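You operate a simulated robot arm through the tools that you are given. There is no shell and no other tool.

The job below is to be done with a simulated robot arm. You get a single attempt, and the scene is never put back.

## Task
Shut down the loop box and open the clamp plate for a splice.
Fine: feed dial off, red switch off, both clamps open, plate pulled out.

The check looks at the end state, three seconds after you hand in, the way a careful person would. Anything else that was tipped, shoved, dropped, spilled or broken makes it a failure.

## Robot
A 7-joint arm with a two-finger parallel gripper, fixed in place. Base frame: the origin is at the foot of the arm, x ahead of it, y to its left, z up. Readings come in m, rad, newtons and seconds.
With the tool pointing down near the work surface it reaches from about 0.28 to 0.84 m from the base axis. Its first joint turns from -2.496 to 2.496 rad. Payload 3 kg.
Tool frame: the origin (TCP) lies between the finger pads and is the grasp point; the fingertips stand 0.03 m ahead of it; z points along the fingers, y is the line along which they close. The gripper opens to 0.094 m. The fingers are 0.028 m wide and 0.01 m thick; the gripper's body (0.05 by 0.096 m) begins 0.055 m behind the TCP.
Orientation is that of the tool frame in the base frame, as a unit quaternion [x, y, z, w]. With the fingers straight down and closing along the base's y, the tool's x points along the base's -x, its y along +y and its z along -z.

## Interface
- The arm moves only by the tool apply_moves. Its argument "targets" is a list of rows, each a list of 3 entries, a list of its own where there are three numbers: the shift along the base's x, y, z in units of 500 mm (1.0 is 500 mm), then the turn, a rotation vector about the base's x, y, z in units of 45 degrees (1.0 is 45 degrees), then the gripper command, from -1 (fully open) to 1 (shut), values between in proportion. In form: [[[x, y, z], [wx, wy, wz], fingers], ...]. A call has 1 to 20 rows; each row is the pose to reach, as a shift and turn from the pose commanded when the call began. A call with a number of a shift or a turn outside -1 to 1 is refused whole. Each row takes 0.2 s and may step no farther than 0.05 m and 0.15 rad from the row before; otherwise, or with a gripper value out of range, the whole call is refused. Where a pose cannot be reached the arm comes as near as it can. A force on the tool above 90 N (or 10 N above the force at the start of the call, whichever is more), or a blocked arm, ends the call early, and 0.2 s more pass. Each finger travels about 0.072 m/s and halts on what it meets, pressing with about 35 N; the grip force reading is that of the motor and also rises with nothing between the fingers. The clock runs only during rows and for 0.2 s after the last one: add rows that repeat a pose to give the fingers time. It gives the time, the measured TCP pose, the force on the tool (base axes), the opening and the grip force at its end, in the units of the frame above (readings bear some noise), with the torque about the TCP (base axes, N m) and any sound that the robot's microphone picked up, and new pictures: "views" is both (left out), scene, wrist or none.
- Cameras (640 x 400 px; columns grow to the right, rows downward): "scene" is fixed at [0.0502, 0.4986, 1.3467]; the picture's right is [-0.48, -0.88, 0.00], its down [-0.40, 0.22, -0.89] and it looks along [0.78, -0.43, -0.45] (base axes); focal length 338 px, centre (320, 200). "wrist" rides on the gripper at [0.076, 0.014, -0.103] in the tool frame; the picture's right is [-0.18, 0.98, 0.00], its down [-0.75, -0.14, -0.64] and it looks along [-0.63, -0.12, 0.77] (tool axes); focal length 243 px, centre (320, 200). There is no depth. A picture from a camera that has moved, and an enlarged one, comes with that camera's place and axes in the base frame and with its lens.
- close_up(camera, box): a new picture of the part [left, top, right, bottom] of that camera's present view, enlarged. It takes no simulated time.
- finish_job(): hands the job in; it is judged then, once.

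Places have to be worked out from the pictures, the camera data and where the tool is seen. Open the gripper and draw the arm clear of the work before you hand the job in, unless the task says otherwise.

The tools are called after "Emit:" as a command line: name --argument value ..., lists and objects as JSON in quotes. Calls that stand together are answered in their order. apply_moves: Moves the arm, as the interface text tells. Its arguments: {"type":"object","properties":{"targets":{"type":"array","items":{"type":"array"}},"views":{"type":"string","enum":["both","scene","wrist","none"]}},"required":["targets"]} The other tools are called the same way: close_up (camera, box) takes an enlarged picture of a part of a camera's view; finish_job () hands the job in.

At the start:

```text
time: 0.0
ee_pos: [0.6479, -0.0524, 1.1582]
orientation: [0.0, 1.0, 0.001, 0.0]
force: [0.1, -0.1, 0.3]
wrist_torque: [0.02, 0.03, 0.0]
width: 0.0939
finger_force: 0.0
```

scene: 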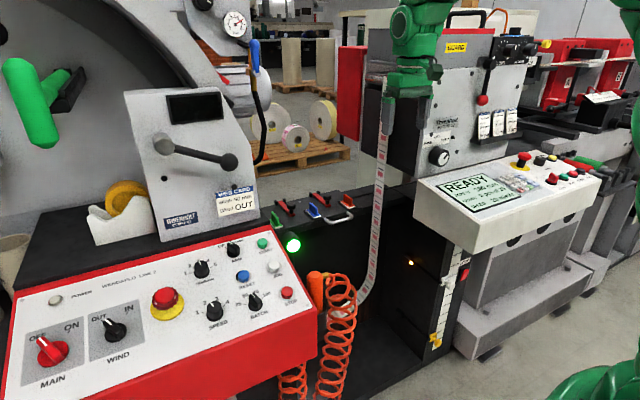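
wrist: 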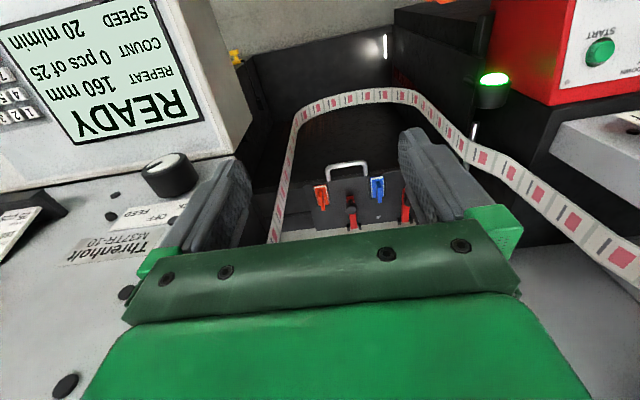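

The start pictures show a loop box between a winder (left, red/white panel) and a press (right), with a clamp plate carrying toggles and a handle. I'll enlarge several parts to identify the feed dial, the red switch, the clamps and the plate.

Emit:
close_up --camera "scene" --box '[240, 160, 400, 260]'

Emit:
close_up --camera "scene" --box '[380, 100, 540, 200]'

Emit:
close_up --camera "scene" --box '[360, 220, 520, 370]'

Emit:
close_up --camera "wrist" --box '[240, 60, 520, 240]'

Emit:
close_up --camera "wrist" --box '[40, 130, 260, 300]'

```text
4.00 times, centred on (320, 210) of scene
camera zoom: at [0.0502, 0.4986, 1.3467], right [-0.48, -0.88, 0.0], down [-0.4, 0.22, -0.89], along [0.78, -0.43, -0.45], focal length 1354 px, centre (320, 160)
```

zoom: 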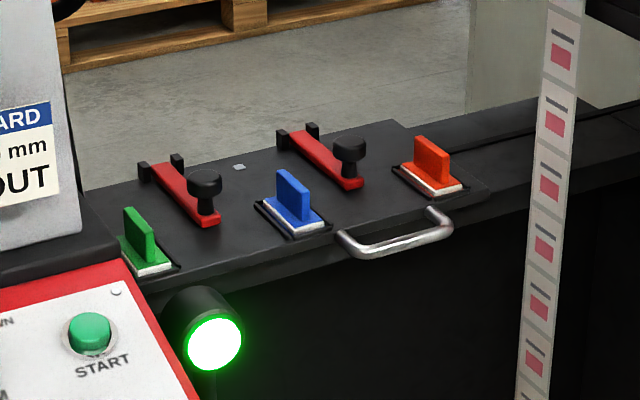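

```text
4.00 times, centred on (460, 150) of scene
camera zoom: at [0.0502, 0.4986, 1.3467], right [-0.48, -0.88, 0.0], down [-0.4, 0.22, -0.89], along [0.78, -0.43, -0.45], focal length 1354 px, centre (-240, 400)
```

zoom: 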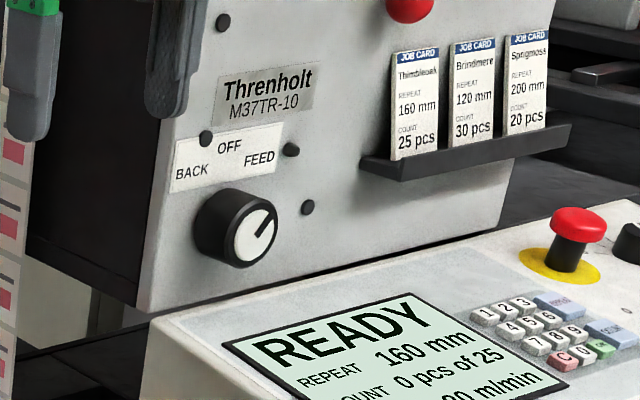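

```text
2.67 times, centred on (440, 295) of scene
camera zoom: at [0.0502, 0.4986, 1.3467], right [-0.48, -0.88, 0.0], down [-0.4, 0.22, -0.89], along [0.78, -0.43, -0.45], focal length 903 px, centre (0, -53)
```

zoom: 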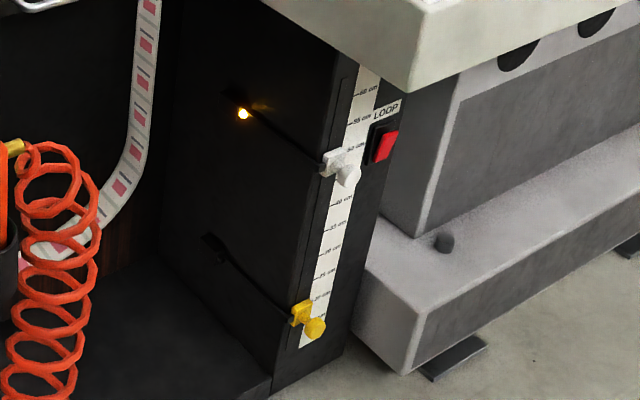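

```text
2.22 times, centred on (380, 150) of wrist
camera zoom: at [0.5713, -0.0377, 1.2609], right [0.18, 0.98, 0.0], down [0.75, -0.14, 0.64], along [0.63, -0.12, -0.77], focal length 539 px, centre (187, 311)
```

zoom: 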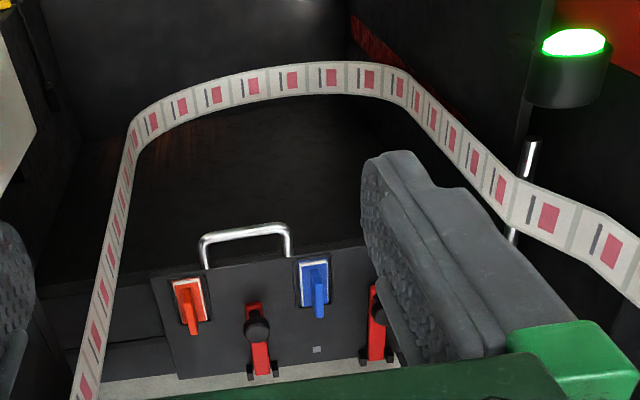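

```text
2.35 times, centred on (150, 215) of wrist
camera zoom: at [0.5713, -0.0377, 1.2609], right [0.18, 0.98, 0.0], down [0.75, -0.14, 0.64], along [0.63, -0.12, -0.77], focal length 571 px, centre (720, 165)
```

zoom: 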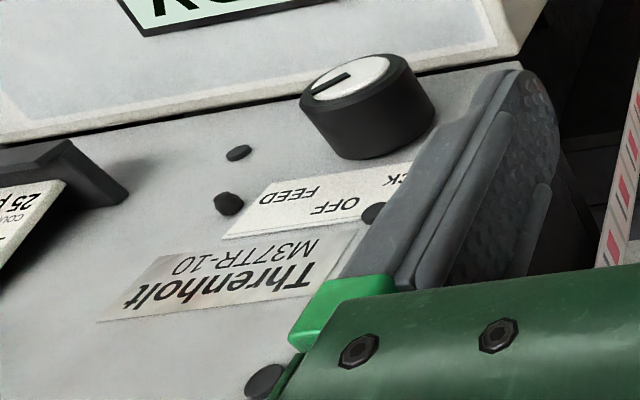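

The dial (BACK/OFF/FEED, now at FEED) triangulates to about (0.68, -0.24, 1.02); the plate handle is near (0.88, -0.03, 0.77), and a red rocker labelled LOOP sits low on the loop box's front post. I'll zoom in harder on the switch, dial and clamps before moving.

Emit:
close_up --camera "scene" --box '[440, 250, 480, 290]'

Emit:
close_up --camera "scene" --box '[420, 130, 470, 175]'

Emit:
close_up --camera "scene" --box '[265, 185, 365, 245]'

Emit:
close_up --camera "wrist" --box '[295, 150, 425, 240]'

Emit:
close_up --camera "scene" --box '[0, 260, 160, 400]'

```text
10.00 times, centred on (460, 270) of scene
camera zoom: at [0.0502, 0.4986, 1.3467], right [-0.48, -0.88, 0.0], down [-0.4, 0.22, -0.89], along [0.78, -0.43, -0.45], focal length 3386 px, centre (-1080, -500)
```

zoom: 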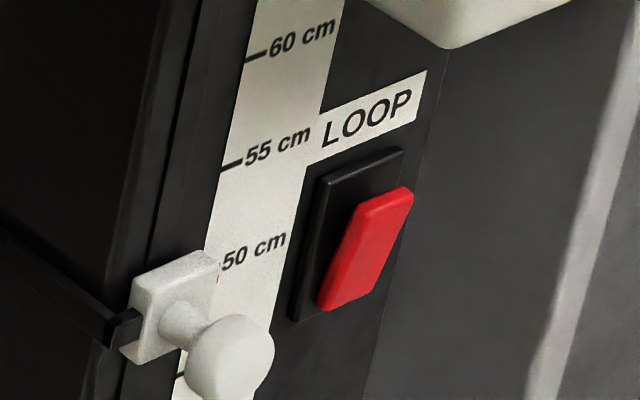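

```text
8.89 times, centred on (445, 152) of scene
camera zoom: at [0.0502, 0.4986, 1.3467], right [-0.48, -0.88, 0.0], down [-0.4, 0.22, -0.89], along [0.78, -0.43, -0.45], focal length 3009 px, centre (-791, 622)
```

zoom: 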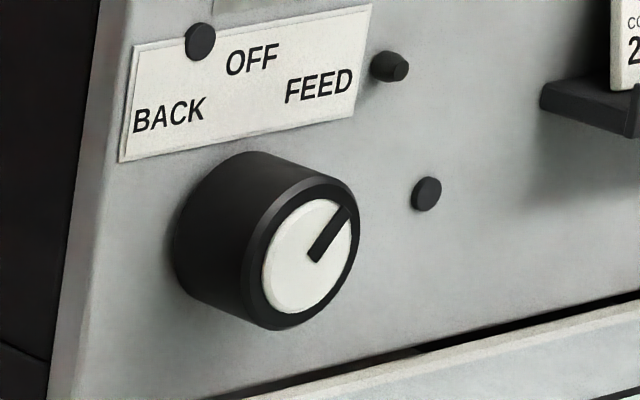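

```text
6.40 times, centred on (315, 215) of scene
camera zoom: at [0.0502, 0.4986, 1.3467], right [-0.48, -0.88, 0.0], down [-0.4, 0.22, -0.89], along [0.78, -0.43, -0.45], focal length 2167 px, centre (352, 104)
```

zoom: 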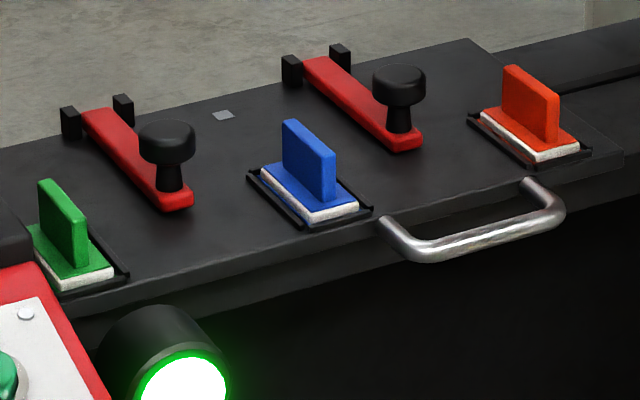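

```text
4.44 times, centred on (360, 195) of wrist
camera zoom: at [0.5713, -0.0377, 1.2609], right [0.18, 0.98, 0.0], down [0.75, -0.14, 0.64], along [0.63, -0.12, -0.77], focal length 1078 px, centre (142, 222)
```

zoom: 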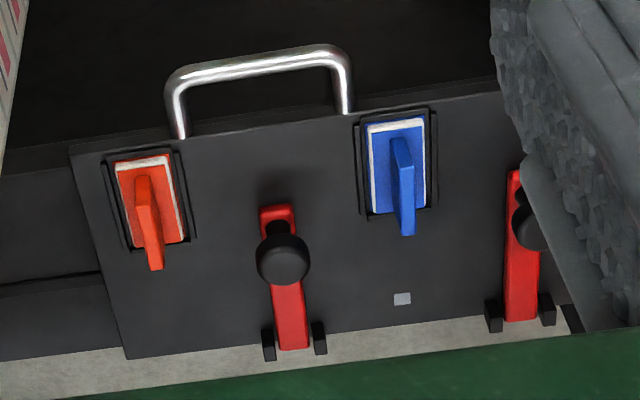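

```text
2.86 times, centred on (80, 330) of scene
camera zoom: at [0.0502, 0.4986, 1.3467], right [-0.48, -0.88, 0.0], down [-0.4, 0.22, -0.89], along [0.78, -0.43, -0.45], focal length 967 px, centre (1006, -171)
```

zoom: 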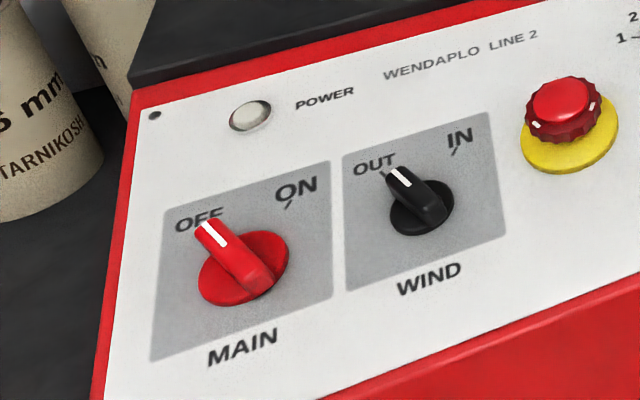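

The dial points at FEED, the MAIN switch is already OFF, and the LOOP rocker has its top sticking out and bottom pressed in, with an amber light lit in the box. For forward-pointing work I want the camera above the tool, so I back off a little and start a yaw of the tool, checking that the joints allow it.

Emit:
apply_moves --targets '[[[-0.033, 0, 0], [0, 0, 0.167], -1], [[-0.067, 0, 0], [0, 0, 0.333], -1], [[-0.1, 0, 0], [0, 0, 0.5], -1], [[-0.133, 0, 0], [0, 0, 0.667], -1], [[-0.167, 0, 0], [0, 0, 0.833], -1], [[-0.2, 0, 0], [0, 0, 1], -1]]' --views "both"

```text
time: 1.4
ee_pos: [0.5473, -0.0521, 1.1564]
orientation: [-0.384, 0.923, -0.001, 0.0]
force: [-0.2, 0.5, -0.5]
wrist_torque: [0.0, 0.0, 0.01]
width: 0.094
finger_force: 0.1
camera wrist: at [0.4838, -0.0949, 1.2602], right [-0.57, 0.82, 0.0], down [0.63, 0.43, 0.64], along [0.53, 0.36, -0.77], focal length 243 px, centre (320, 200)
```

scene: 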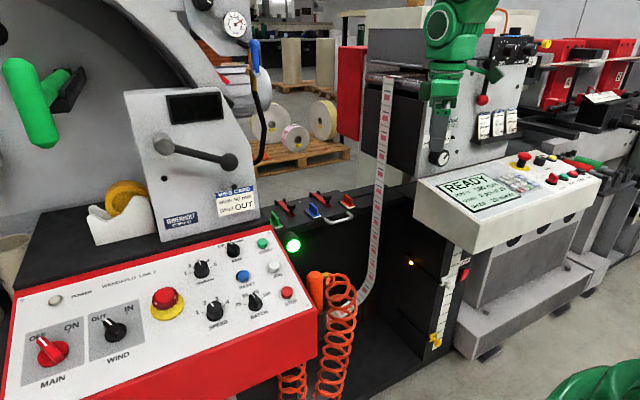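
wrist: 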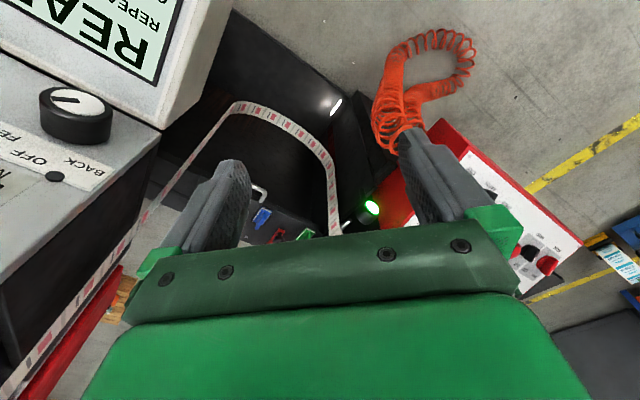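

Yaw works without strain. I continue turning about +z by another 45° steps toward 180°.

Emit:
apply_moves --targets '[[[0, 0, 0], [0, 0, 0.167], -1], [[0, 0, 0], [0, 0, 0.333], -1], [[0, 0, 0], [0, 0, 0.5], -1], [[0, 0, 0], [0, 0, 0.667], -1], [[0, 0, 0], [0, 0, 0.833], -1], [[0, 0, 0], [0, 0, 1], -1]]' --views "wrist"

```text
time: 2.8
ee_pos: [0.548, -0.0528, 1.1579]
orientation: [0.708, -0.706, 0.0, -0.001]
force: [0.8, -0.5, -0.3]
wrist_torque: [-0.01, 0.02, 0.02]
width: 0.0941
finger_force: 0.1
camera wrist: at [0.5337, -0.1284, 1.2608], right [-0.98, 0.18, 0.0], down [0.14, 0.75, 0.64], along [0.12, 0.63, -0.77], focal length 243 px, centre (320, 200)
```

wrist: 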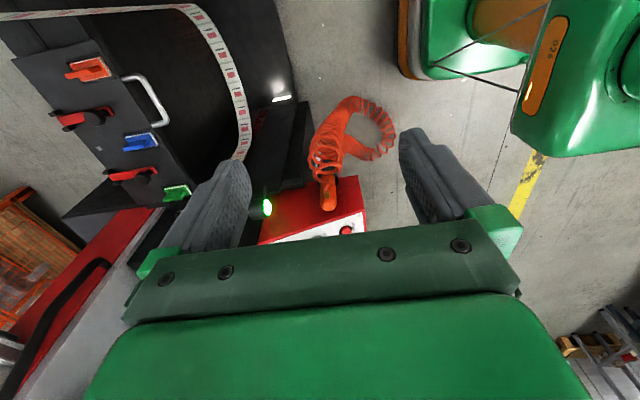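

Still fine; a base/elbow link is visible at the upper right. I continue turning the remaining 90° about +z.

Emit:
apply_moves --targets '[[[0, 0, 0], [0, 0, 0.167], -1], [[0, 0, 0], [0, 0, 0.333], -1], [[0, 0, 0], [0, 0, 0.5], -1], [[0, 0, 0], [0, 0, 0.667], -1], [[0, 0, 0], [0, 0, 0.833], -1], [[0, 0, 0], [0, 0, 1], -1]]' --views "wrist"

Emit:
apply_moves --targets '[[[0, 0, 0], [0, 0, 0.167], -1], [[0, 0, 0], [0, 0, 0.333], -1], [[0, 0, 0], [0, 0, 0.5], -1], [[0, 0, 0], [0, 0, 0.667], -1], [[0, 0, 0], [0, 0, 0.833], -1], [[0, 0, 0], [0, 0, 1], -1]]' --views "both"

```text
time: 4.2
ee_pos: [0.5488, -0.0524, 1.1574]
orientation: [0.924, -0.382, -0.001, 0.001]
force: [0.5, -0.5, 0.3]
wrist_torque: [0.01, -0.01, 0.02]
width: 0.0939
finger_force: 0.1
camera wrist: at [0.5919, -0.1161, 1.261], right [-0.82, -0.57, 0.0], down [-0.43, 0.63, 0.64], along [-0.36, 0.53, -0.77], focal length 243 px, centre (320, 200)
```

wrist: 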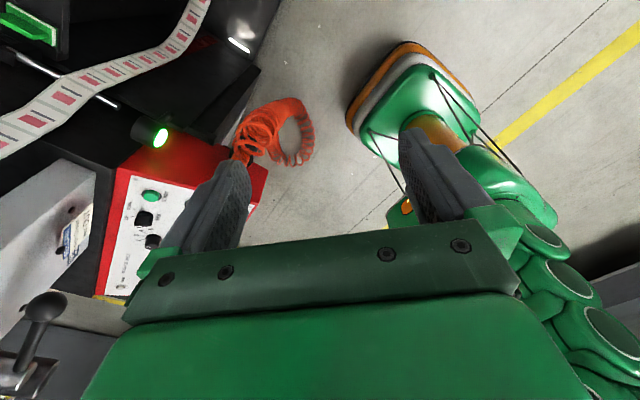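

```text
time: 5.6
ee_pos: [0.5484, -0.0523, 1.1582]
orientation: [1.0, 0.001, 0.0, 0.0]
force: [0.0, 0.1, -0.8]
wrist_torque: [0.0, -0.01, -0.01]
width: 0.0939
finger_force: 0.1
camera wrist: at [0.6238, -0.0663, 1.2612], right [-0.18, -0.98, 0.0], down [-0.75, 0.14, 0.64], along [-0.63, 0.12, -0.77], focal length 243 px, centre (320, 200)
```

scene: 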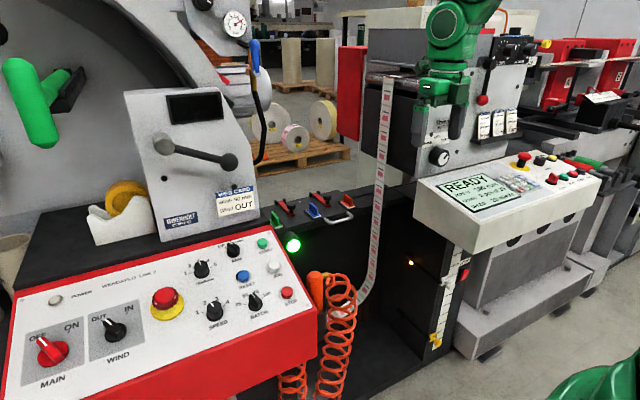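
wrist: 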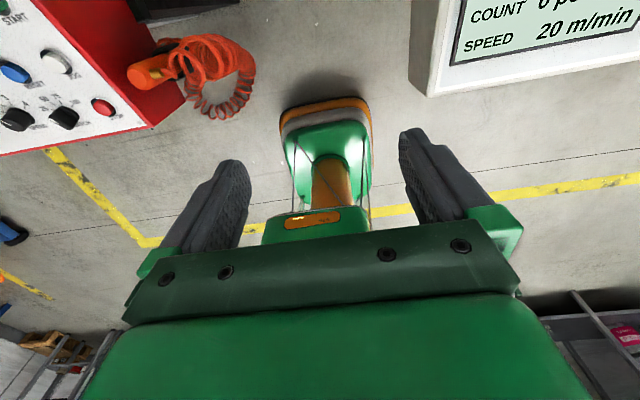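

Now tool x points to +x, so pitching the tool up about −y will put the camera above. I pitch 45° in place while watching.

Emit:
apply_moves --targets '[[[-0.01, 0, 0], [0, -0.167, 0], -1], [[-0.03, 0, 0], [0, -0.333, 0], -1], [[-0.04, 0, 0], [0, -0.5, 0], -1], [[-0.06, 0, 0], [0, -0.667, 0], -1], [[-0.08, 0, 0], [0, -0.833, 0], -1], [[-0.1, 0, 0], [0, -1, 0], -1]]' --views "both"

```text
time: 7.0
ee_pos: [0.4959, -0.0515, 1.1565]
orientation: [0.924, 0.0, 0.383, 0.0]
force: [0.2, -0.1, 0.4]
wrist_torque: [-0.02, 0.03, -0.01]
width: 0.094
finger_force: 0.1
camera wrist: at [0.4779, -0.0659, 1.2846], right [-0.13, -0.98, -0.13], down [-0.99, 0.14, -0.08], along [0.1, 0.12, -0.99], focal length 243 px, centre (320, 200)
```

scene: 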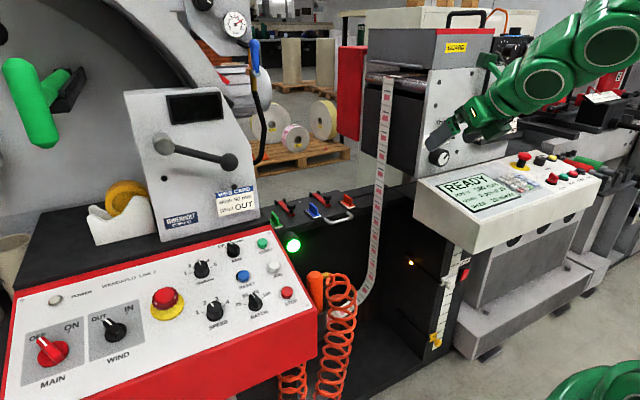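
wrist: 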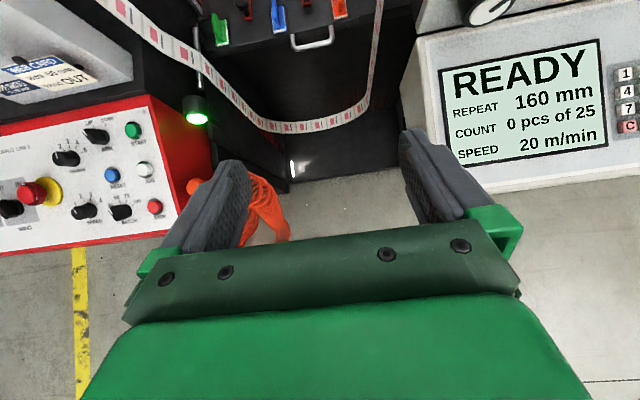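

The pitch works and the camera now looks straight down with an upright view. I pitch another 45° to horizontal, shifting toward the dial's side (y ≈ -0.20) but staying back at x ≈ 0.45.

Emit:
apply_moves --targets '[[[-0.02, -0.05, 0], [0, -0.167, 0], -1], [[-0.04, -0.1, 0], [0, -0.333, 0], -1], [[-0.05, -0.15, 0], [0, -0.5, 0], -1], [[-0.07, -0.2, 0], [0, -0.667, 0], -1], [[-0.08, -0.25, 0], [0, -0.833, 0], -1], [[-0.1, -0.3, 0], [0, -1, 0], -1]]' --views "both"

```text
time: 8.4
ee_pos: [0.5183, -0.2812, 1.2272]
orientation: [0.717, 0.0, 0.697, -0.001]
force: [-0.6, 0.3, 0.1]
wrist_torque: [-0.01, 0.03, -0.02]
width: 0.0941
finger_force: 0.1
out of reach, approached as far as the arm can: row 1, 2, 3, 4, 5, 6
camera wrist: at [0.4173, -0.2955, 1.3072], right [-0.01, -0.98, -0.18], down [-0.66, 0.14, -0.73], along [0.75, 0.12, -0.65], focal length 243 px, centre (320, 200)
```

scene: 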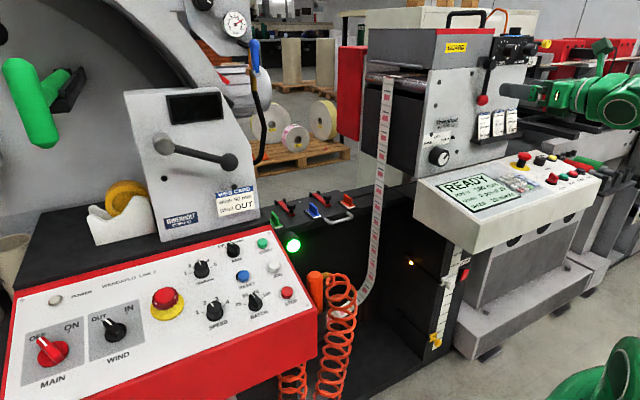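
wrist: 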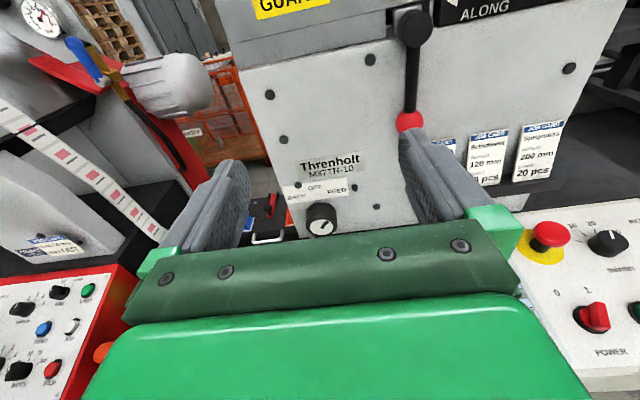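

The wrist view now shows the dial, label and console clearly; the arm could not reach the commanded pose exactly (measured 0.518, -0.281, 1.227). I'll enlarge the dial area to refine its position from this second viewpoint.

Emit:
close_up --camera "wrist" --box '[250, 140, 410, 240]'

Emit:
close_up --camera "wrist" --box '[500, 190, 640, 400]'

```text
4.00 times, centred on (330, 190) of wrist
camera zoom: at [0.4173, -0.2955, 1.3072], right [-0.01, -0.98, -0.18], down [-0.66, 0.14, -0.73], along [0.75, 0.12, -0.65], focal length 970 px, centre (280, 240)
```

zoom: 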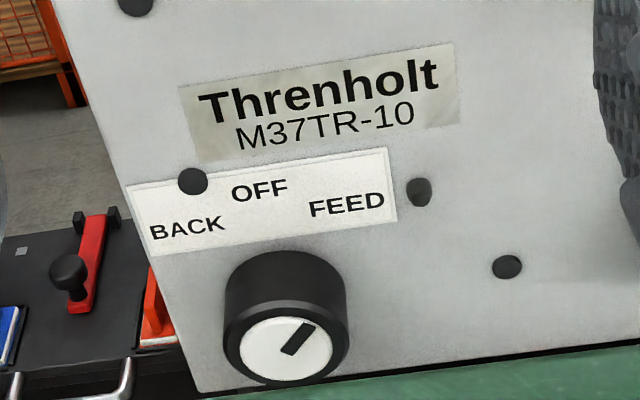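

```text
1.90 times, centred on (570, 295) of wrist
camera zoom: at [0.4173, -0.2955, 1.3072], right [-0.01, -0.98, -0.18], down [-0.66, 0.14, -0.73], along [0.75, 0.12, -0.65], focal length 462 px, centre (-156, 19)
```

zoom: 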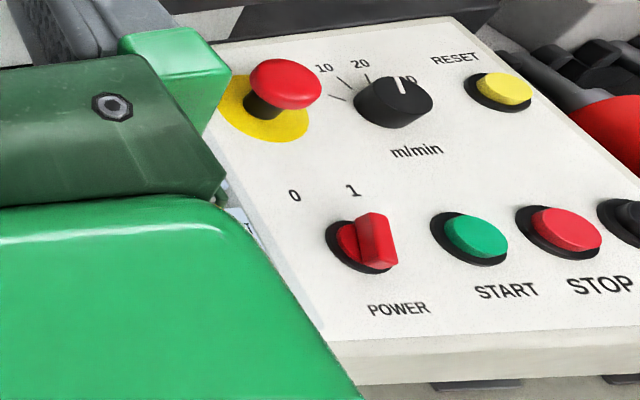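

The dial pointer is ~45° right of vertical (FEED), so it needs about -45° about base +x to reach OFF. I make a small test step to +x to learn which reference pose the shifts now use.

Emit:
apply_moves --targets '[[[0.08, 0, 0], [0, 0, 0], -1], [[0.08, 0, 0], [0, 0, 0], -1]]' --views "none"

```text
time: 9.0
ee_pos: [0.5583, -0.2817, 1.2281]
orientation: [0.707, 0.0, 0.707, 0.0]
force: [-0.1, 0.1, 0.2]
wrist_torque: [-0.03, -0.01, 0.03]
width: 0.0941
finger_force: 0.0
```

Shifts are taken from the actual reached pose, and horizontal orientation is now exact at (0.558, -0.282, 1.228). I move in front of the dial, lowering to z ≈ 1.06 at x ≈ 0.58 to look before the final approach.

Emit:
apply_moves --targets '[[[0.01, 0.016, -0.067], [0, 0, 0], -1], [[0.02, 0.032, -0.134], [0, 0, 0], -1], [[0.03, 0.048, -0.2], [0, 0, 0], -1], [[0.04, 0.064, -0.268], [0, 0, 0], -1], [[0.043, 0.079, -0.336], [0, 0, 0], -1]]' --views "both"

```text
time: 10.2
ee_pos: [0.6147, -0.2819, 1.0686]
orientation: [0.707, 0.0, 0.707, 0.0]
force: [0.2, 0.2, 0.3]
wrist_torque: [0.0, 0.0, -0.02]
width: 0.094
finger_force: 0.2
out of reach, approached as far as the arm can: row 2, 3, 4, 5
camera wrist: at [0.512, -0.2967, 1.1463], right [0.0, -0.98, -0.18], down [-0.64, 0.14, -0.75], along [0.77, 0.12, -0.63], focal length 243 px, centre (320, 200)
```

scene: 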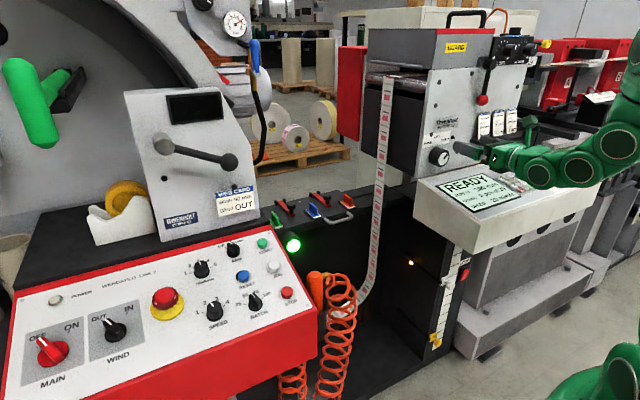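
wrist: 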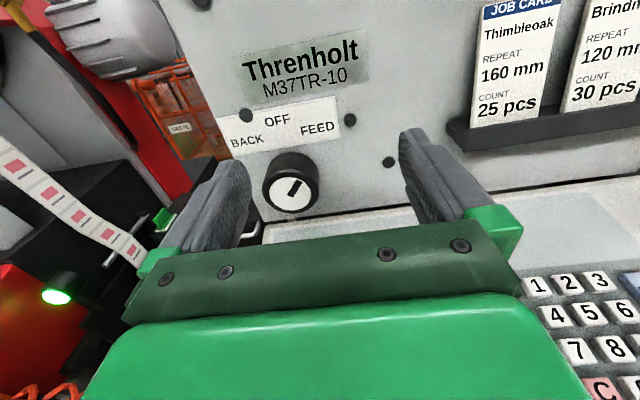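

I'm at (0.615, -0.282, 1.069) with the dial seen just left-of-centre between the fingers. Let me enlarge the dial in the wrist view to refine its location.

Emit:
close_up --camera "wrist" --box '[220, 100, 380, 230]'

Emit:
close_up --camera "scene" --box '[400, 120, 560, 220]'

```text
3.08 times, centred on (300, 165) of wrist
camera zoom: at [0.512, -0.2967, 1.1463], right [0.0, -0.98, -0.18], down [-0.64, 0.14, -0.75], along [0.77, 0.12, -0.63], focal length 746 px, centre (382, 308)
```

zoom: 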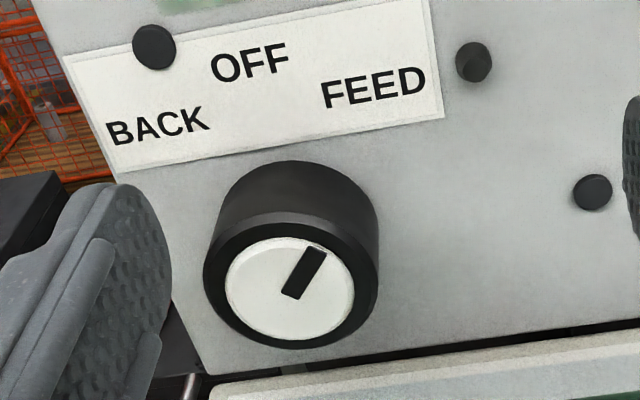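

```text
4.00 times, centred on (480, 170) of scene
camera zoom: at [0.0502, 0.4986, 1.3467], right [-0.48, -0.88, 0.0], down [-0.4, 0.22, -0.89], along [0.78, -0.43, -0.45], focal length 1354 px, centre (-320, 320)
```

zoom: 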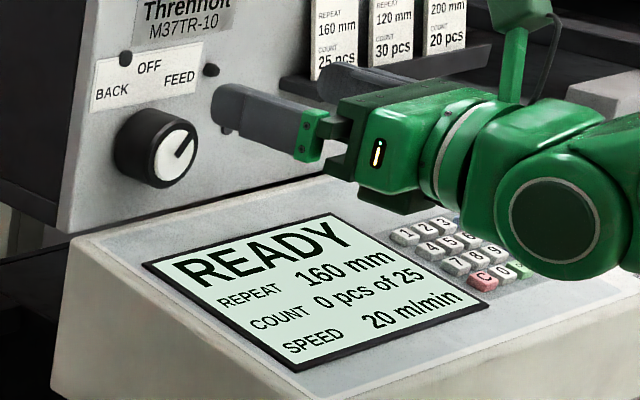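

Dial centre estimate from several rays is about (0.675, -0.246, 1.023), diameter ≈ 0.048 m, axis along x. I line up at y ≈ -0.247, first sideways above the dial then down, with fingertips still short of the dial's face.

Emit:
apply_moves --targets '[[[0.025, 0.035, 0], [0, 0, 0], -1], [[0.045, 0.07, 0], [0, 0, 0], -1], [[0.051, 0.07, -0.045], [0, 0, 0], -1], [[0.051, 0.07, -0.091], [0, 0, 0], -1]]' --views "both"

```text
time: 11.2
ee_pos: [0.6493, -0.2554, 1.0245]
orientation: [0.707, 0.001, 0.707, -0.001]
force: [0.0, 0.0, -0.5]
wrist_torque: [0.0, 0.0, -0.01]
width: 0.0942
finger_force: 0.2
out of reach, approached as far as the arm can: row 1, 2, 3, 4
camera wrist: at [0.5467, -0.2698, 1.1007], right [0.0, -0.98, -0.18], down [-0.64, 0.14, -0.75], along [0.77, 0.12, -0.63], focal length 243 px, centre (320, 200)
```

scene: 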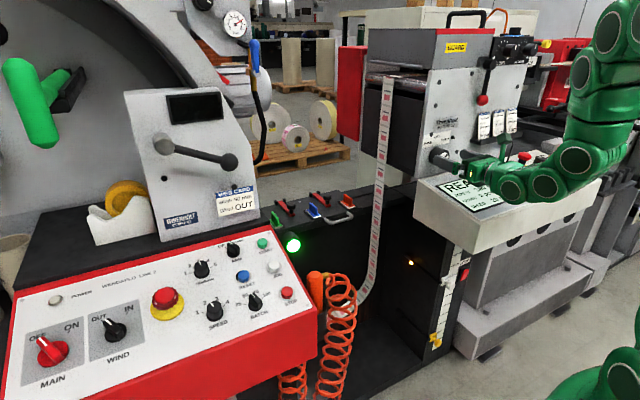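
wrist: 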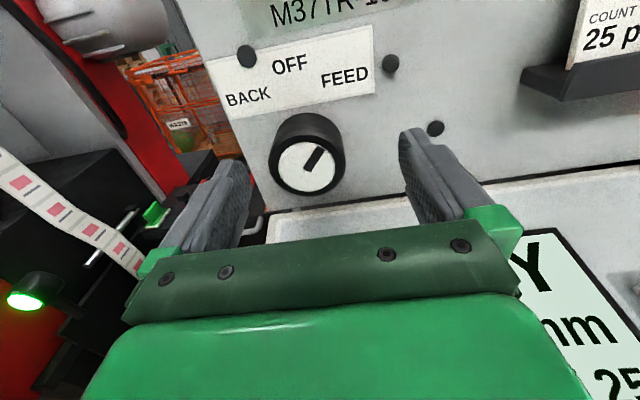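

I'm at (0.649, -0.255, 1.0245), nearly centred on the dial. I enlarge the dial to fix its offset and the pointer's angle.

Emit:
close_up --camera "wrist" --box '[260, 100, 360, 200]'

Emit:
close_up --camera "scene" --box '[400, 120, 500, 200]'

```text
4.00 times, centred on (310, 150) of wrist
camera zoom: at [0.5467, -0.2698, 1.1007], right [0.0, -0.98, -0.18], down [-0.64, 0.14, -0.75], along [0.77, 0.12, -0.63], focal length 970 px, centre (360, 400)
```

zoom: 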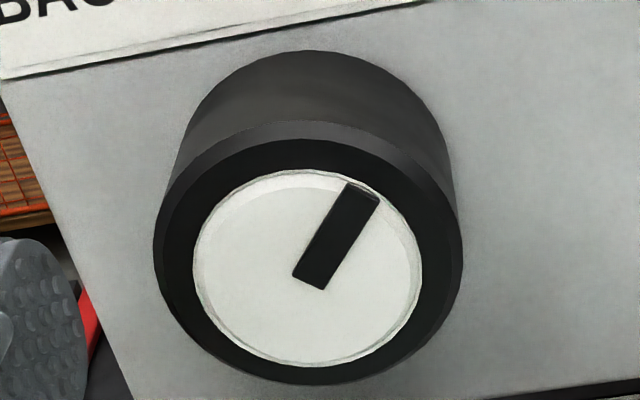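

```text
5.00 times, centred on (450, 160) of scene
camera zoom: at [0.0502, 0.4986, 1.3467], right [-0.48, -0.88, 0.0], down [-0.4, 0.22, -0.89], along [0.78, -0.43, -0.45], focal length 1693 px, centre (-330, 400)
```

zoom: 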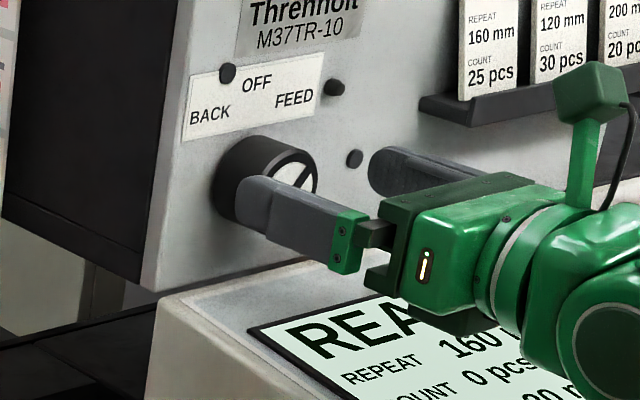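

The dial centre is at about y = -0.247, z = 1.024, face at x ≈ 0.672, pointer about 41° right of vertical. I pre-rotate the open gripper +41° about x while centring on the dial, so that later turning back −41° stays within known joint range.

Emit:
apply_moves --targets '[[[0.0, 0.004, 0], [0.182, 0, 0], -0.8], [[0.002, 0.008, 0], [0.364, 0, 0], -0.6], [[0.005, 0.012, -0.001], [0.546, 0, 0], -0.6], [[0.008, 0.016, -0.002], [0.728, 0, 0], -0.6], [[0.0114, 0.0164, -0.002], [0.91, 0, 0], -0.6]]' --views "both"

```text
time: 12.4
ee_pos: [0.6542, -0.2437, 1.0227]
orientation: [0.662, -0.248, 0.662, -0.248]
force: [-0.1, 0.2, 0.7]
wrist_torque: [-0.01, 0.0, -0.02]
width: 0.0753
finger_force: 0.1
camera wrist: at [0.552, -0.3056, 1.072], right [0.0, -0.62, -0.78], down [-0.64, 0.6, -0.48], along [0.77, 0.5, -0.4], focal length 243 px, centre (320, 200)
```

scene: 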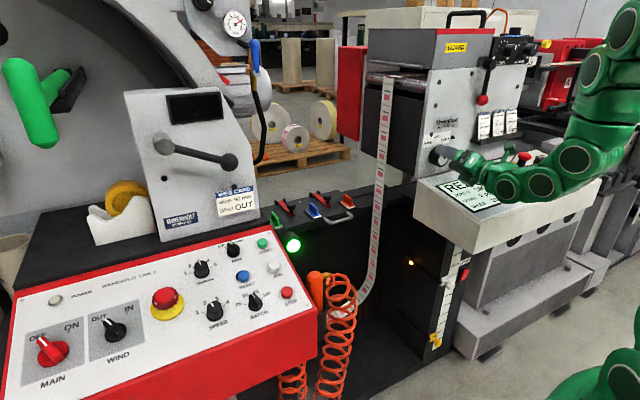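
wrist: 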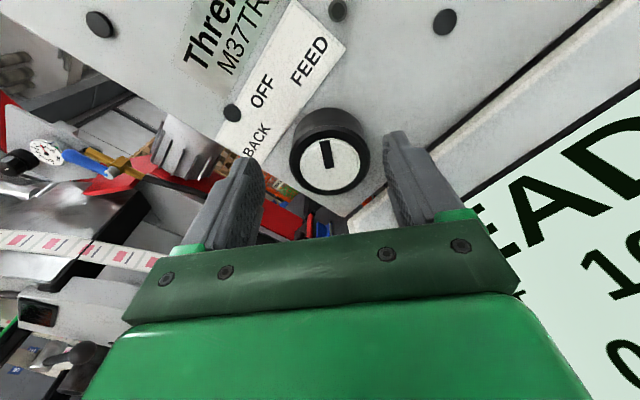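

The gripper is pre-rotated around the dial. I enlarge the wrist view to measure the remaining centring error.

Emit:
close_up --camera "wrist" --box '[220, 90, 440, 250]'

Emit:
close_up --camera "scene" --box '[400, 120, 500, 200]'

```text
2.50 times, centred on (330, 170) of wrist
camera zoom: at [0.552, -0.3056, 1.072], right [0.0, -0.62, -0.78], down [-0.64, 0.6, -0.48], along [0.77, 0.5, -0.4], focal length 606 px, centre (295, 275)
```

zoom: 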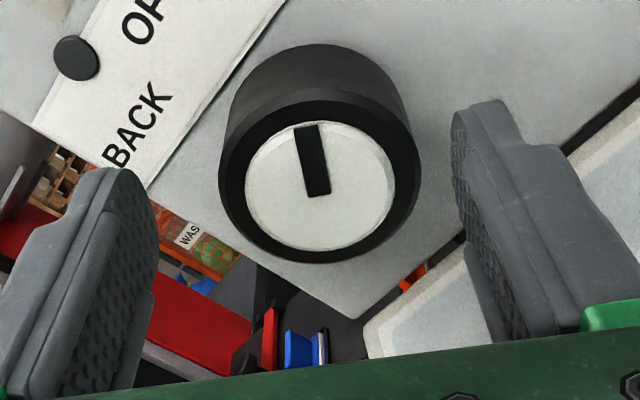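

```text
5.00 times, centred on (450, 160) of scene
camera zoom: at [0.0502, 0.4986, 1.3467], right [-0.48, -0.88, 0.0], down [-0.4, 0.22, -0.89], along [0.78, -0.43, -0.45], focal length 1693 px, centre (-330, 400)
```

zoom: 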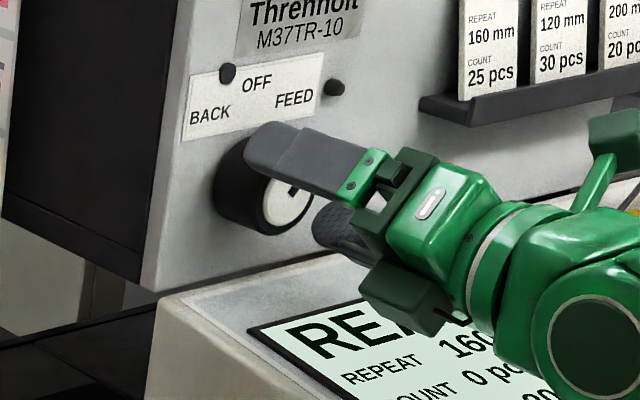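

Combining the views, the dial face is at about (0.681, -0.248, 1.018). I centre on that and advance so the tips overlap the dial by ~2 cm, stopping before the panel (≈0.711).

Emit:
apply_moves --targets '[[[0.0, -0.0086, -0.0084], [0, 0, 0], -0.6], [[0.02, -0.0086, -0.0084], [0, 0, 0], -0.6], [[0.038, -0.0086, -0.0084], [0, 0, 0], -0.6]]' --views "both"

```text
time: 13.2
ee_pos: [0.6735, -0.2491, 1.0191]
orientation: [0.662, -0.247, 0.662, -0.249]
force: [0.1, 0.4, 0.0]
wrist_torque: [0.0, 0.0, 0.0]
width: 0.0752
finger_force: 0.1
camera wrist: at [0.5709, -0.3093, 1.0678], right [0.0, -0.62, -0.78], down [-0.64, 0.6, -0.48], along [0.77, 0.5, -0.4], focal length 243 px, centre (320, 200)
```

scene: 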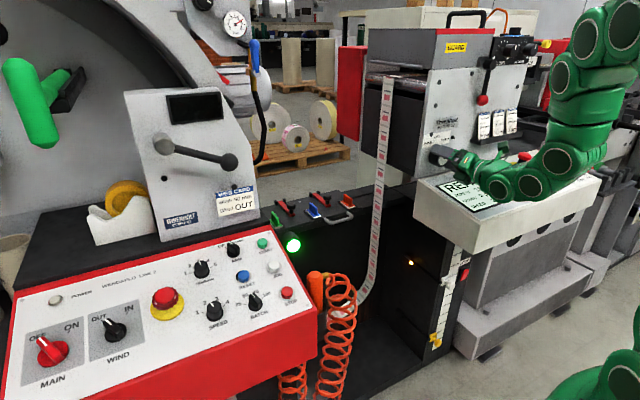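
wrist: 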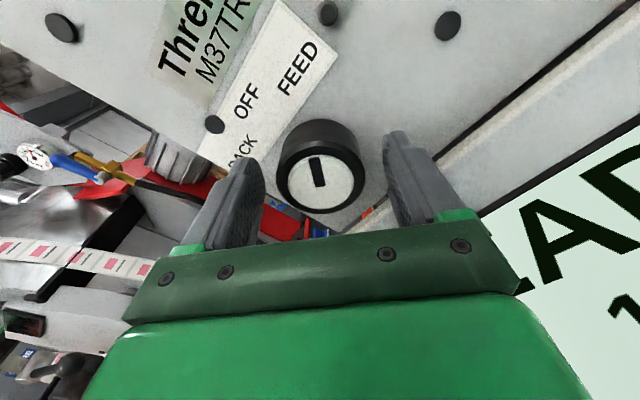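

The dial is now centred between the fingers with ~2 cm overlap. I close the gripper on it and check the grip.

Emit:
apply_moves --targets '[[[0, 0, 0], [0, 0, 0], 1], [[0, 0, 0], [0, 0, 0], 1], [[0, 0, 0], [0, 0, 0], 1]]' --views "wrist"

```text
time: 14.0
ee_pos: [0.6733, -0.2484, 1.0187]
orientation: [0.663, -0.247, 0.662, -0.247]
force: [-0.8, 6.9, 4.1]
wrist_torque: [0.04, 0.19, -0.18]
width: 0.0517
finger_force: 44.8
camera wrist: at [0.5709, -0.3089, 1.0682], right [0.0, -0.62, -0.78], down [-0.64, 0.6, -0.48], along [0.77, 0.5, -0.4], focal length 243 px, centre (320, 200)
```

wrist: 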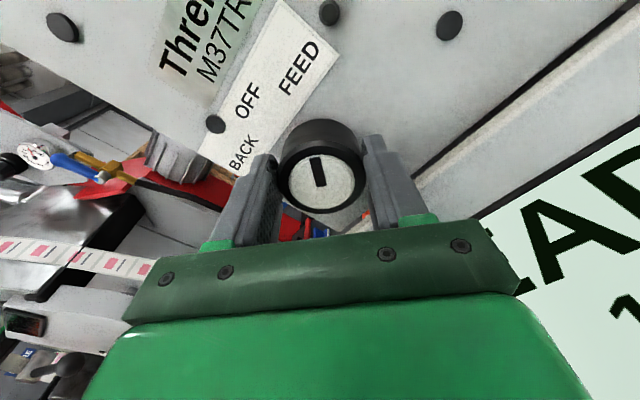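

Gripped at 0.052 m width. Now I turn −41° about base x in small steps while holding, then look at the pointer.

Emit:
apply_moves --targets '[[[0, 0, 0], [-0.15, 0, 0], 1], [[0, 0, 0], [-0.3, 0, 0], 1], [[0, 0, 0], [-0.45, 0, 0], 1], [[0, 0, 0], [-0.6, 0, 0], 1], [[0, 0, 0], [-0.75, 0, 0], 1], [[0, 0, 0], [-0.91, 0, 0], 1], [[0, 0, 0], [-0.91, 0, 0], 1]]' --views "both"

```text
time: 15.6
ee_pos: [0.6738, -0.2454, 1.0189]
orientation: [0.707, 0.003, 0.707, -0.002]
force: [-24.4, 59.3, 14.5]
wrist_torque: [0.36, -0.97, 1.44]
width: 0.0518
finger_force: 44.8
camera wrist: at [0.5713, -0.2599, 1.0972], right [0.01, -0.98, -0.18], down [-0.64, 0.14, -0.75], along [0.77, 0.12, -0.63], focal length 243 px, centre (320, 200)
```

scene: 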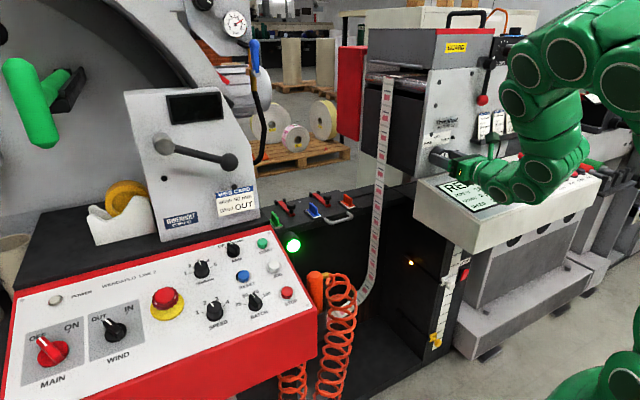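
wrist: 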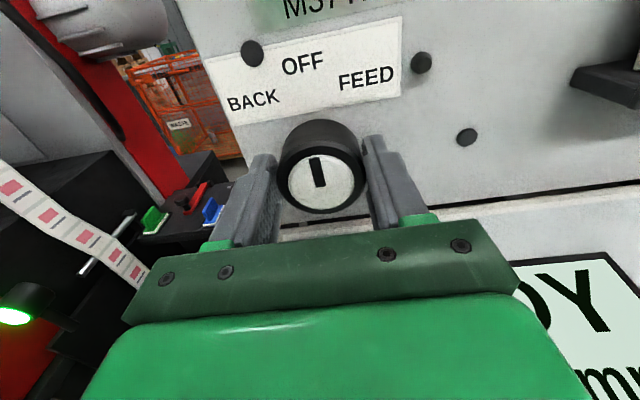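

The dial followed. I zoom in on the pointer; the lateral force of ~59 N suggests a slight misalignment, so I'll release soon.

Emit:
close_up --camera "wrist" --box '[240, 30, 420, 220]'

Emit:
close_up --camera "scene" --box '[400, 0, 640, 220]'

```text
2.11 times, centred on (330, 125) of wrist
camera zoom: at [0.5713, -0.2599, 1.0972], right [0.01, -0.98, -0.18], down [-0.64, 0.14, -0.75], along [0.77, 0.12, -0.63], focal length 511 px, centre (299, 358)
```

zoom: 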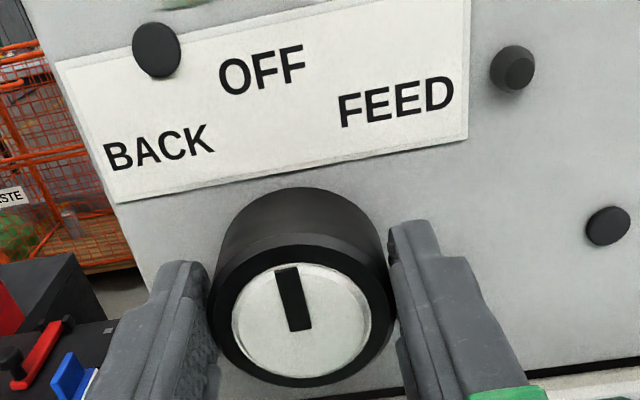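

```text
1.82 times, centred on (520, 110) of scene
camera zoom: at [0.0502, 0.4986, 1.3467], right [-0.48, -0.88, 0.0], down [-0.4, 0.22, -0.89], along [0.78, -0.43, -0.45], focal length 616 px, centre (-44, 364)
```

zoom: 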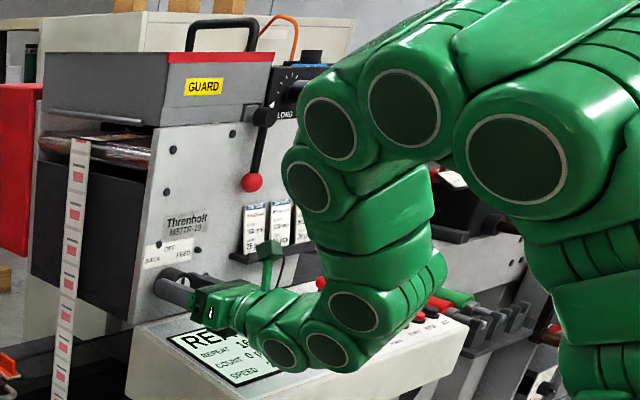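

The pointer now stands vertical (about 1° off) – dial at OFF. I relieve the side load by ~3 mm in y, then open the fingers.

Emit:
apply_moves --targets '[[[0, 0.006, 0], [0, 0, 0], 1], [[0, 0.006, 0], [0, 0, 0], 0.3], [[0, 0.006, 0], [0, 0, 0], -0.6], [[0, 0.006, 0], [0, 0, 0], -0.6]]' --views "wrist"

```text
time: 16.6
ee_pos: [0.6721, -0.2463, 1.0196]
orientation: [0.707, -0.001, 0.707, 0.001]
force: [-1.2, -0.9, -0.7]
wrist_torque: [-0.01, 0.01, 0.0]
width: 0.0753
finger_force: 0.0
camera wrist: at [0.5698, -0.26, 1.0963], right [0.0, -0.98, -0.18], down [-0.64, 0.14, -0.75], along [0.77, 0.12, -0.63], focal length 243 px, centre (320, 200)
```

wrist: 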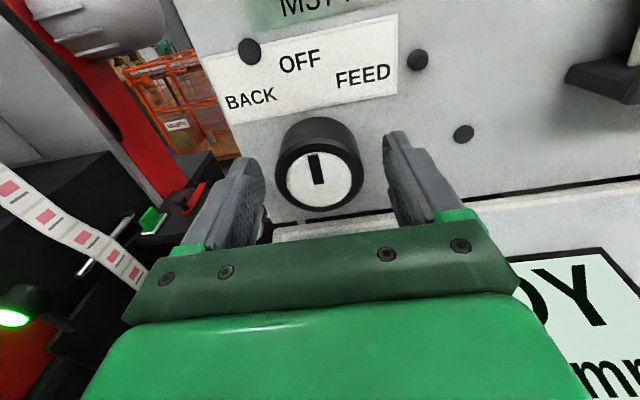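

The dial stays at OFF after release. I back the fingertips off the dial, then rise and swing clear toward the open middle of the workspace.

Emit:
apply_moves --targets '[[[-0.02, 0, 0], [0, 0, 0], -0.6], [[-0.04, 0, 0], [0, 0, 0], -0.6], [[-0.044, 0, 0.03], [0, 0, 0], -0.6], [[-0.046, 0, 0.08], [0, 0, 0], -0.6], [[-0.05, 0, 0.15], [0, 0, 0], -0.6], [[-0.08, 0.02, 0.22], [0, 0, 0], -0.6], [[-0.12, 0.05, 0.3], [0, 0, 0], -0.6]]' --views "both"

```text
time: 18.2
ee_pos: [0.6228, -0.2258, 1.1748]
orientation: [0.708, 0.001, 0.707, -0.001]
force: [-1.0, 0.2, -0.1]
wrist_torque: [-0.02, 0.0, 0.01]
width: 0.0752
finger_force: 0.0
out of reach, approached as far as the arm can: row 2, 3, 6, 7
camera wrist: at [0.5207, -0.2399, 1.2517], right [0.0, -0.98, -0.18], down [-0.64, 0.14, -0.75], along [0.77, 0.12, -0.63], focal length 243 px, centre (320, 200)
```

scene: 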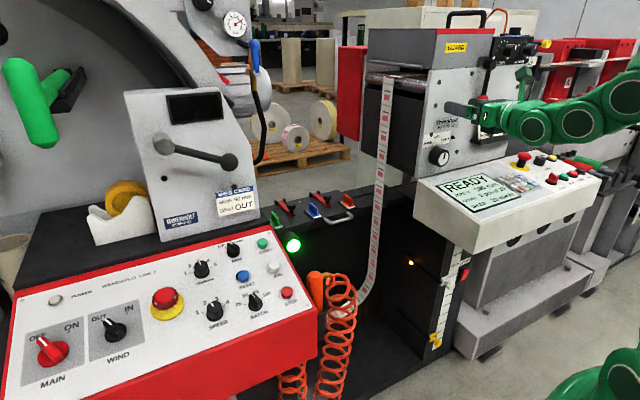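
wrist: 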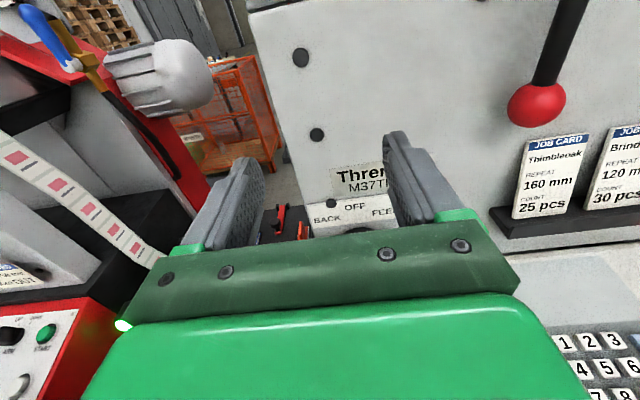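

Clear of the dial now. Next the LOOP rocker (≈ (0.69, -0.49, 0.50), under the console overhang): I pitch the tool down 45° while moving back toward the middle, to then descend in front of the console.

Emit:
apply_moves --targets '[[[-0.02, 0.05, 0], [0, 0.16, 0], -0.6], [[-0.06, 0.1, 0], [0, 0.32, 0], -0.6], [[-0.1, 0.15, 0], [0, 0.48, 0], -0.6], [[-0.14, 0.2, 0], [0, 0.64, 0], -0.6], [[-0.19, 0.25, 0], [0, 0.8, 0], -0.6], [[-0.24, 0.3, 0], [0, 0.96, 0], -0.6], [[-0.28, 0.35, 0], [0, 1, 0], -0.6]]' --views "both"

Emit:
close_up --camera "scene" --box '[410, 120, 490, 180]'

```text
time: 19.8
ee_pos: [0.4843, -0.0554, 1.1745]
orientation: [0.924, 0.0, 0.381, 0.0]
force: [0.4, 0.9, -0.1]
wrist_torque: [-0.01, 0.02, 0.02]
width: 0.0752
finger_force: 0.0
camera wrist: at [0.466, -0.0697, 1.3019], right [-0.13, -0.98, -0.13], down [-0.99, 0.14, -0.08], along [0.09, 0.12, -0.99], focal length 243 px, centre (320, 200)
```

scene: 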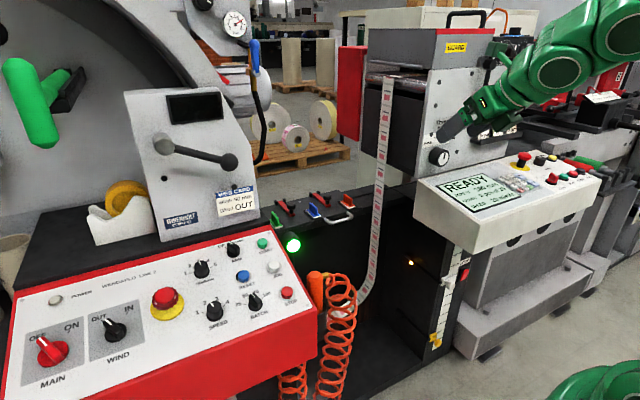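
wrist: 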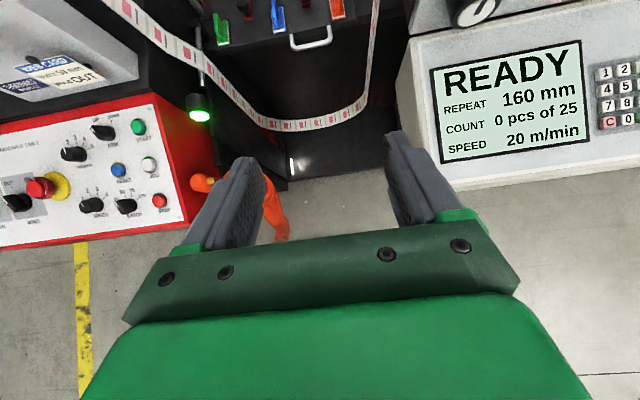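

```text
6.67 times, centred on (450, 150) of scene
camera zoom: at [0.0502, 0.4986, 1.3467], right [-0.48, -0.88, 0.0], down [-0.4, 0.22, -0.89], along [0.78, -0.43, -0.45], focal length 2257 px, centre (-547, 533)
```

zoom: 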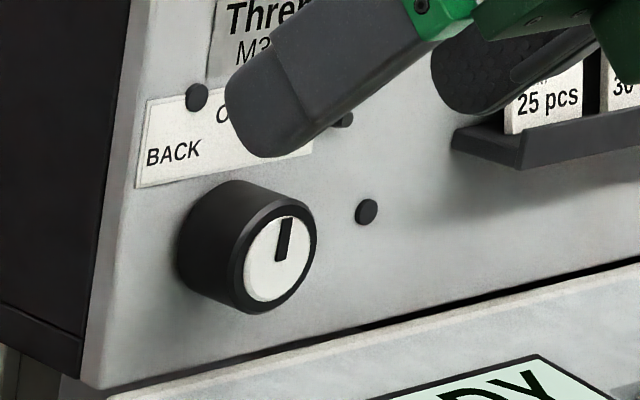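

Dial pointer confirmed vertical. I now point the tool down again at x ≈ 0.58 in the open gap (y ≈ -0.05) and close the fingers to use them as a pusher; then I'll descend there and come under the console.

Emit:
apply_moves --targets '[[[0.03, 0, -0.02], [0, 0.17, 0], 0], [[0.06, 0, -0.05], [0, 0.34, 0], 1], [[0.1, 0, -0.08], [0, 0.51, 0], 1], [[0.13, 0, -0.11], [0, 0.68, 0], 1], [[0.16, 0, -0.13], [0, 0.85, 0], 1], [[0.19, 0, -0.15], [0, 1, 0], 1]]' --views "both"

```text
time: 21.2
ee_pos: [0.5776, -0.053, 1.1012]
orientation: [1.0, 0.0, -0.002, 0.0]
force: [-0.6, -1.0, -0.2]
wrist_torque: [0.01, -0.02, -0.04]
width: 0.0
finger_force: 33.0
camera wrist: at [0.6542, -0.0668, 1.2052], right [-0.18, -0.98, 0.0], down [-0.75, 0.14, 0.64], along [-0.63, 0.12, -0.77], focal length 243 px, centre (320, 200)
```

scene: 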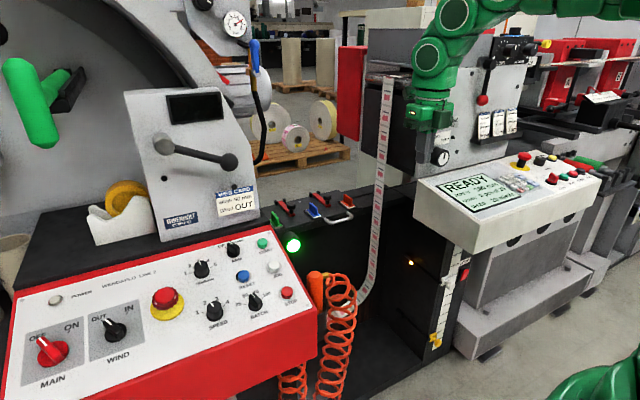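
wrist: 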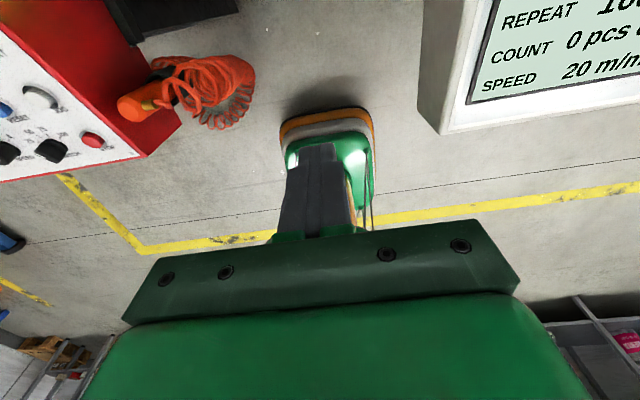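

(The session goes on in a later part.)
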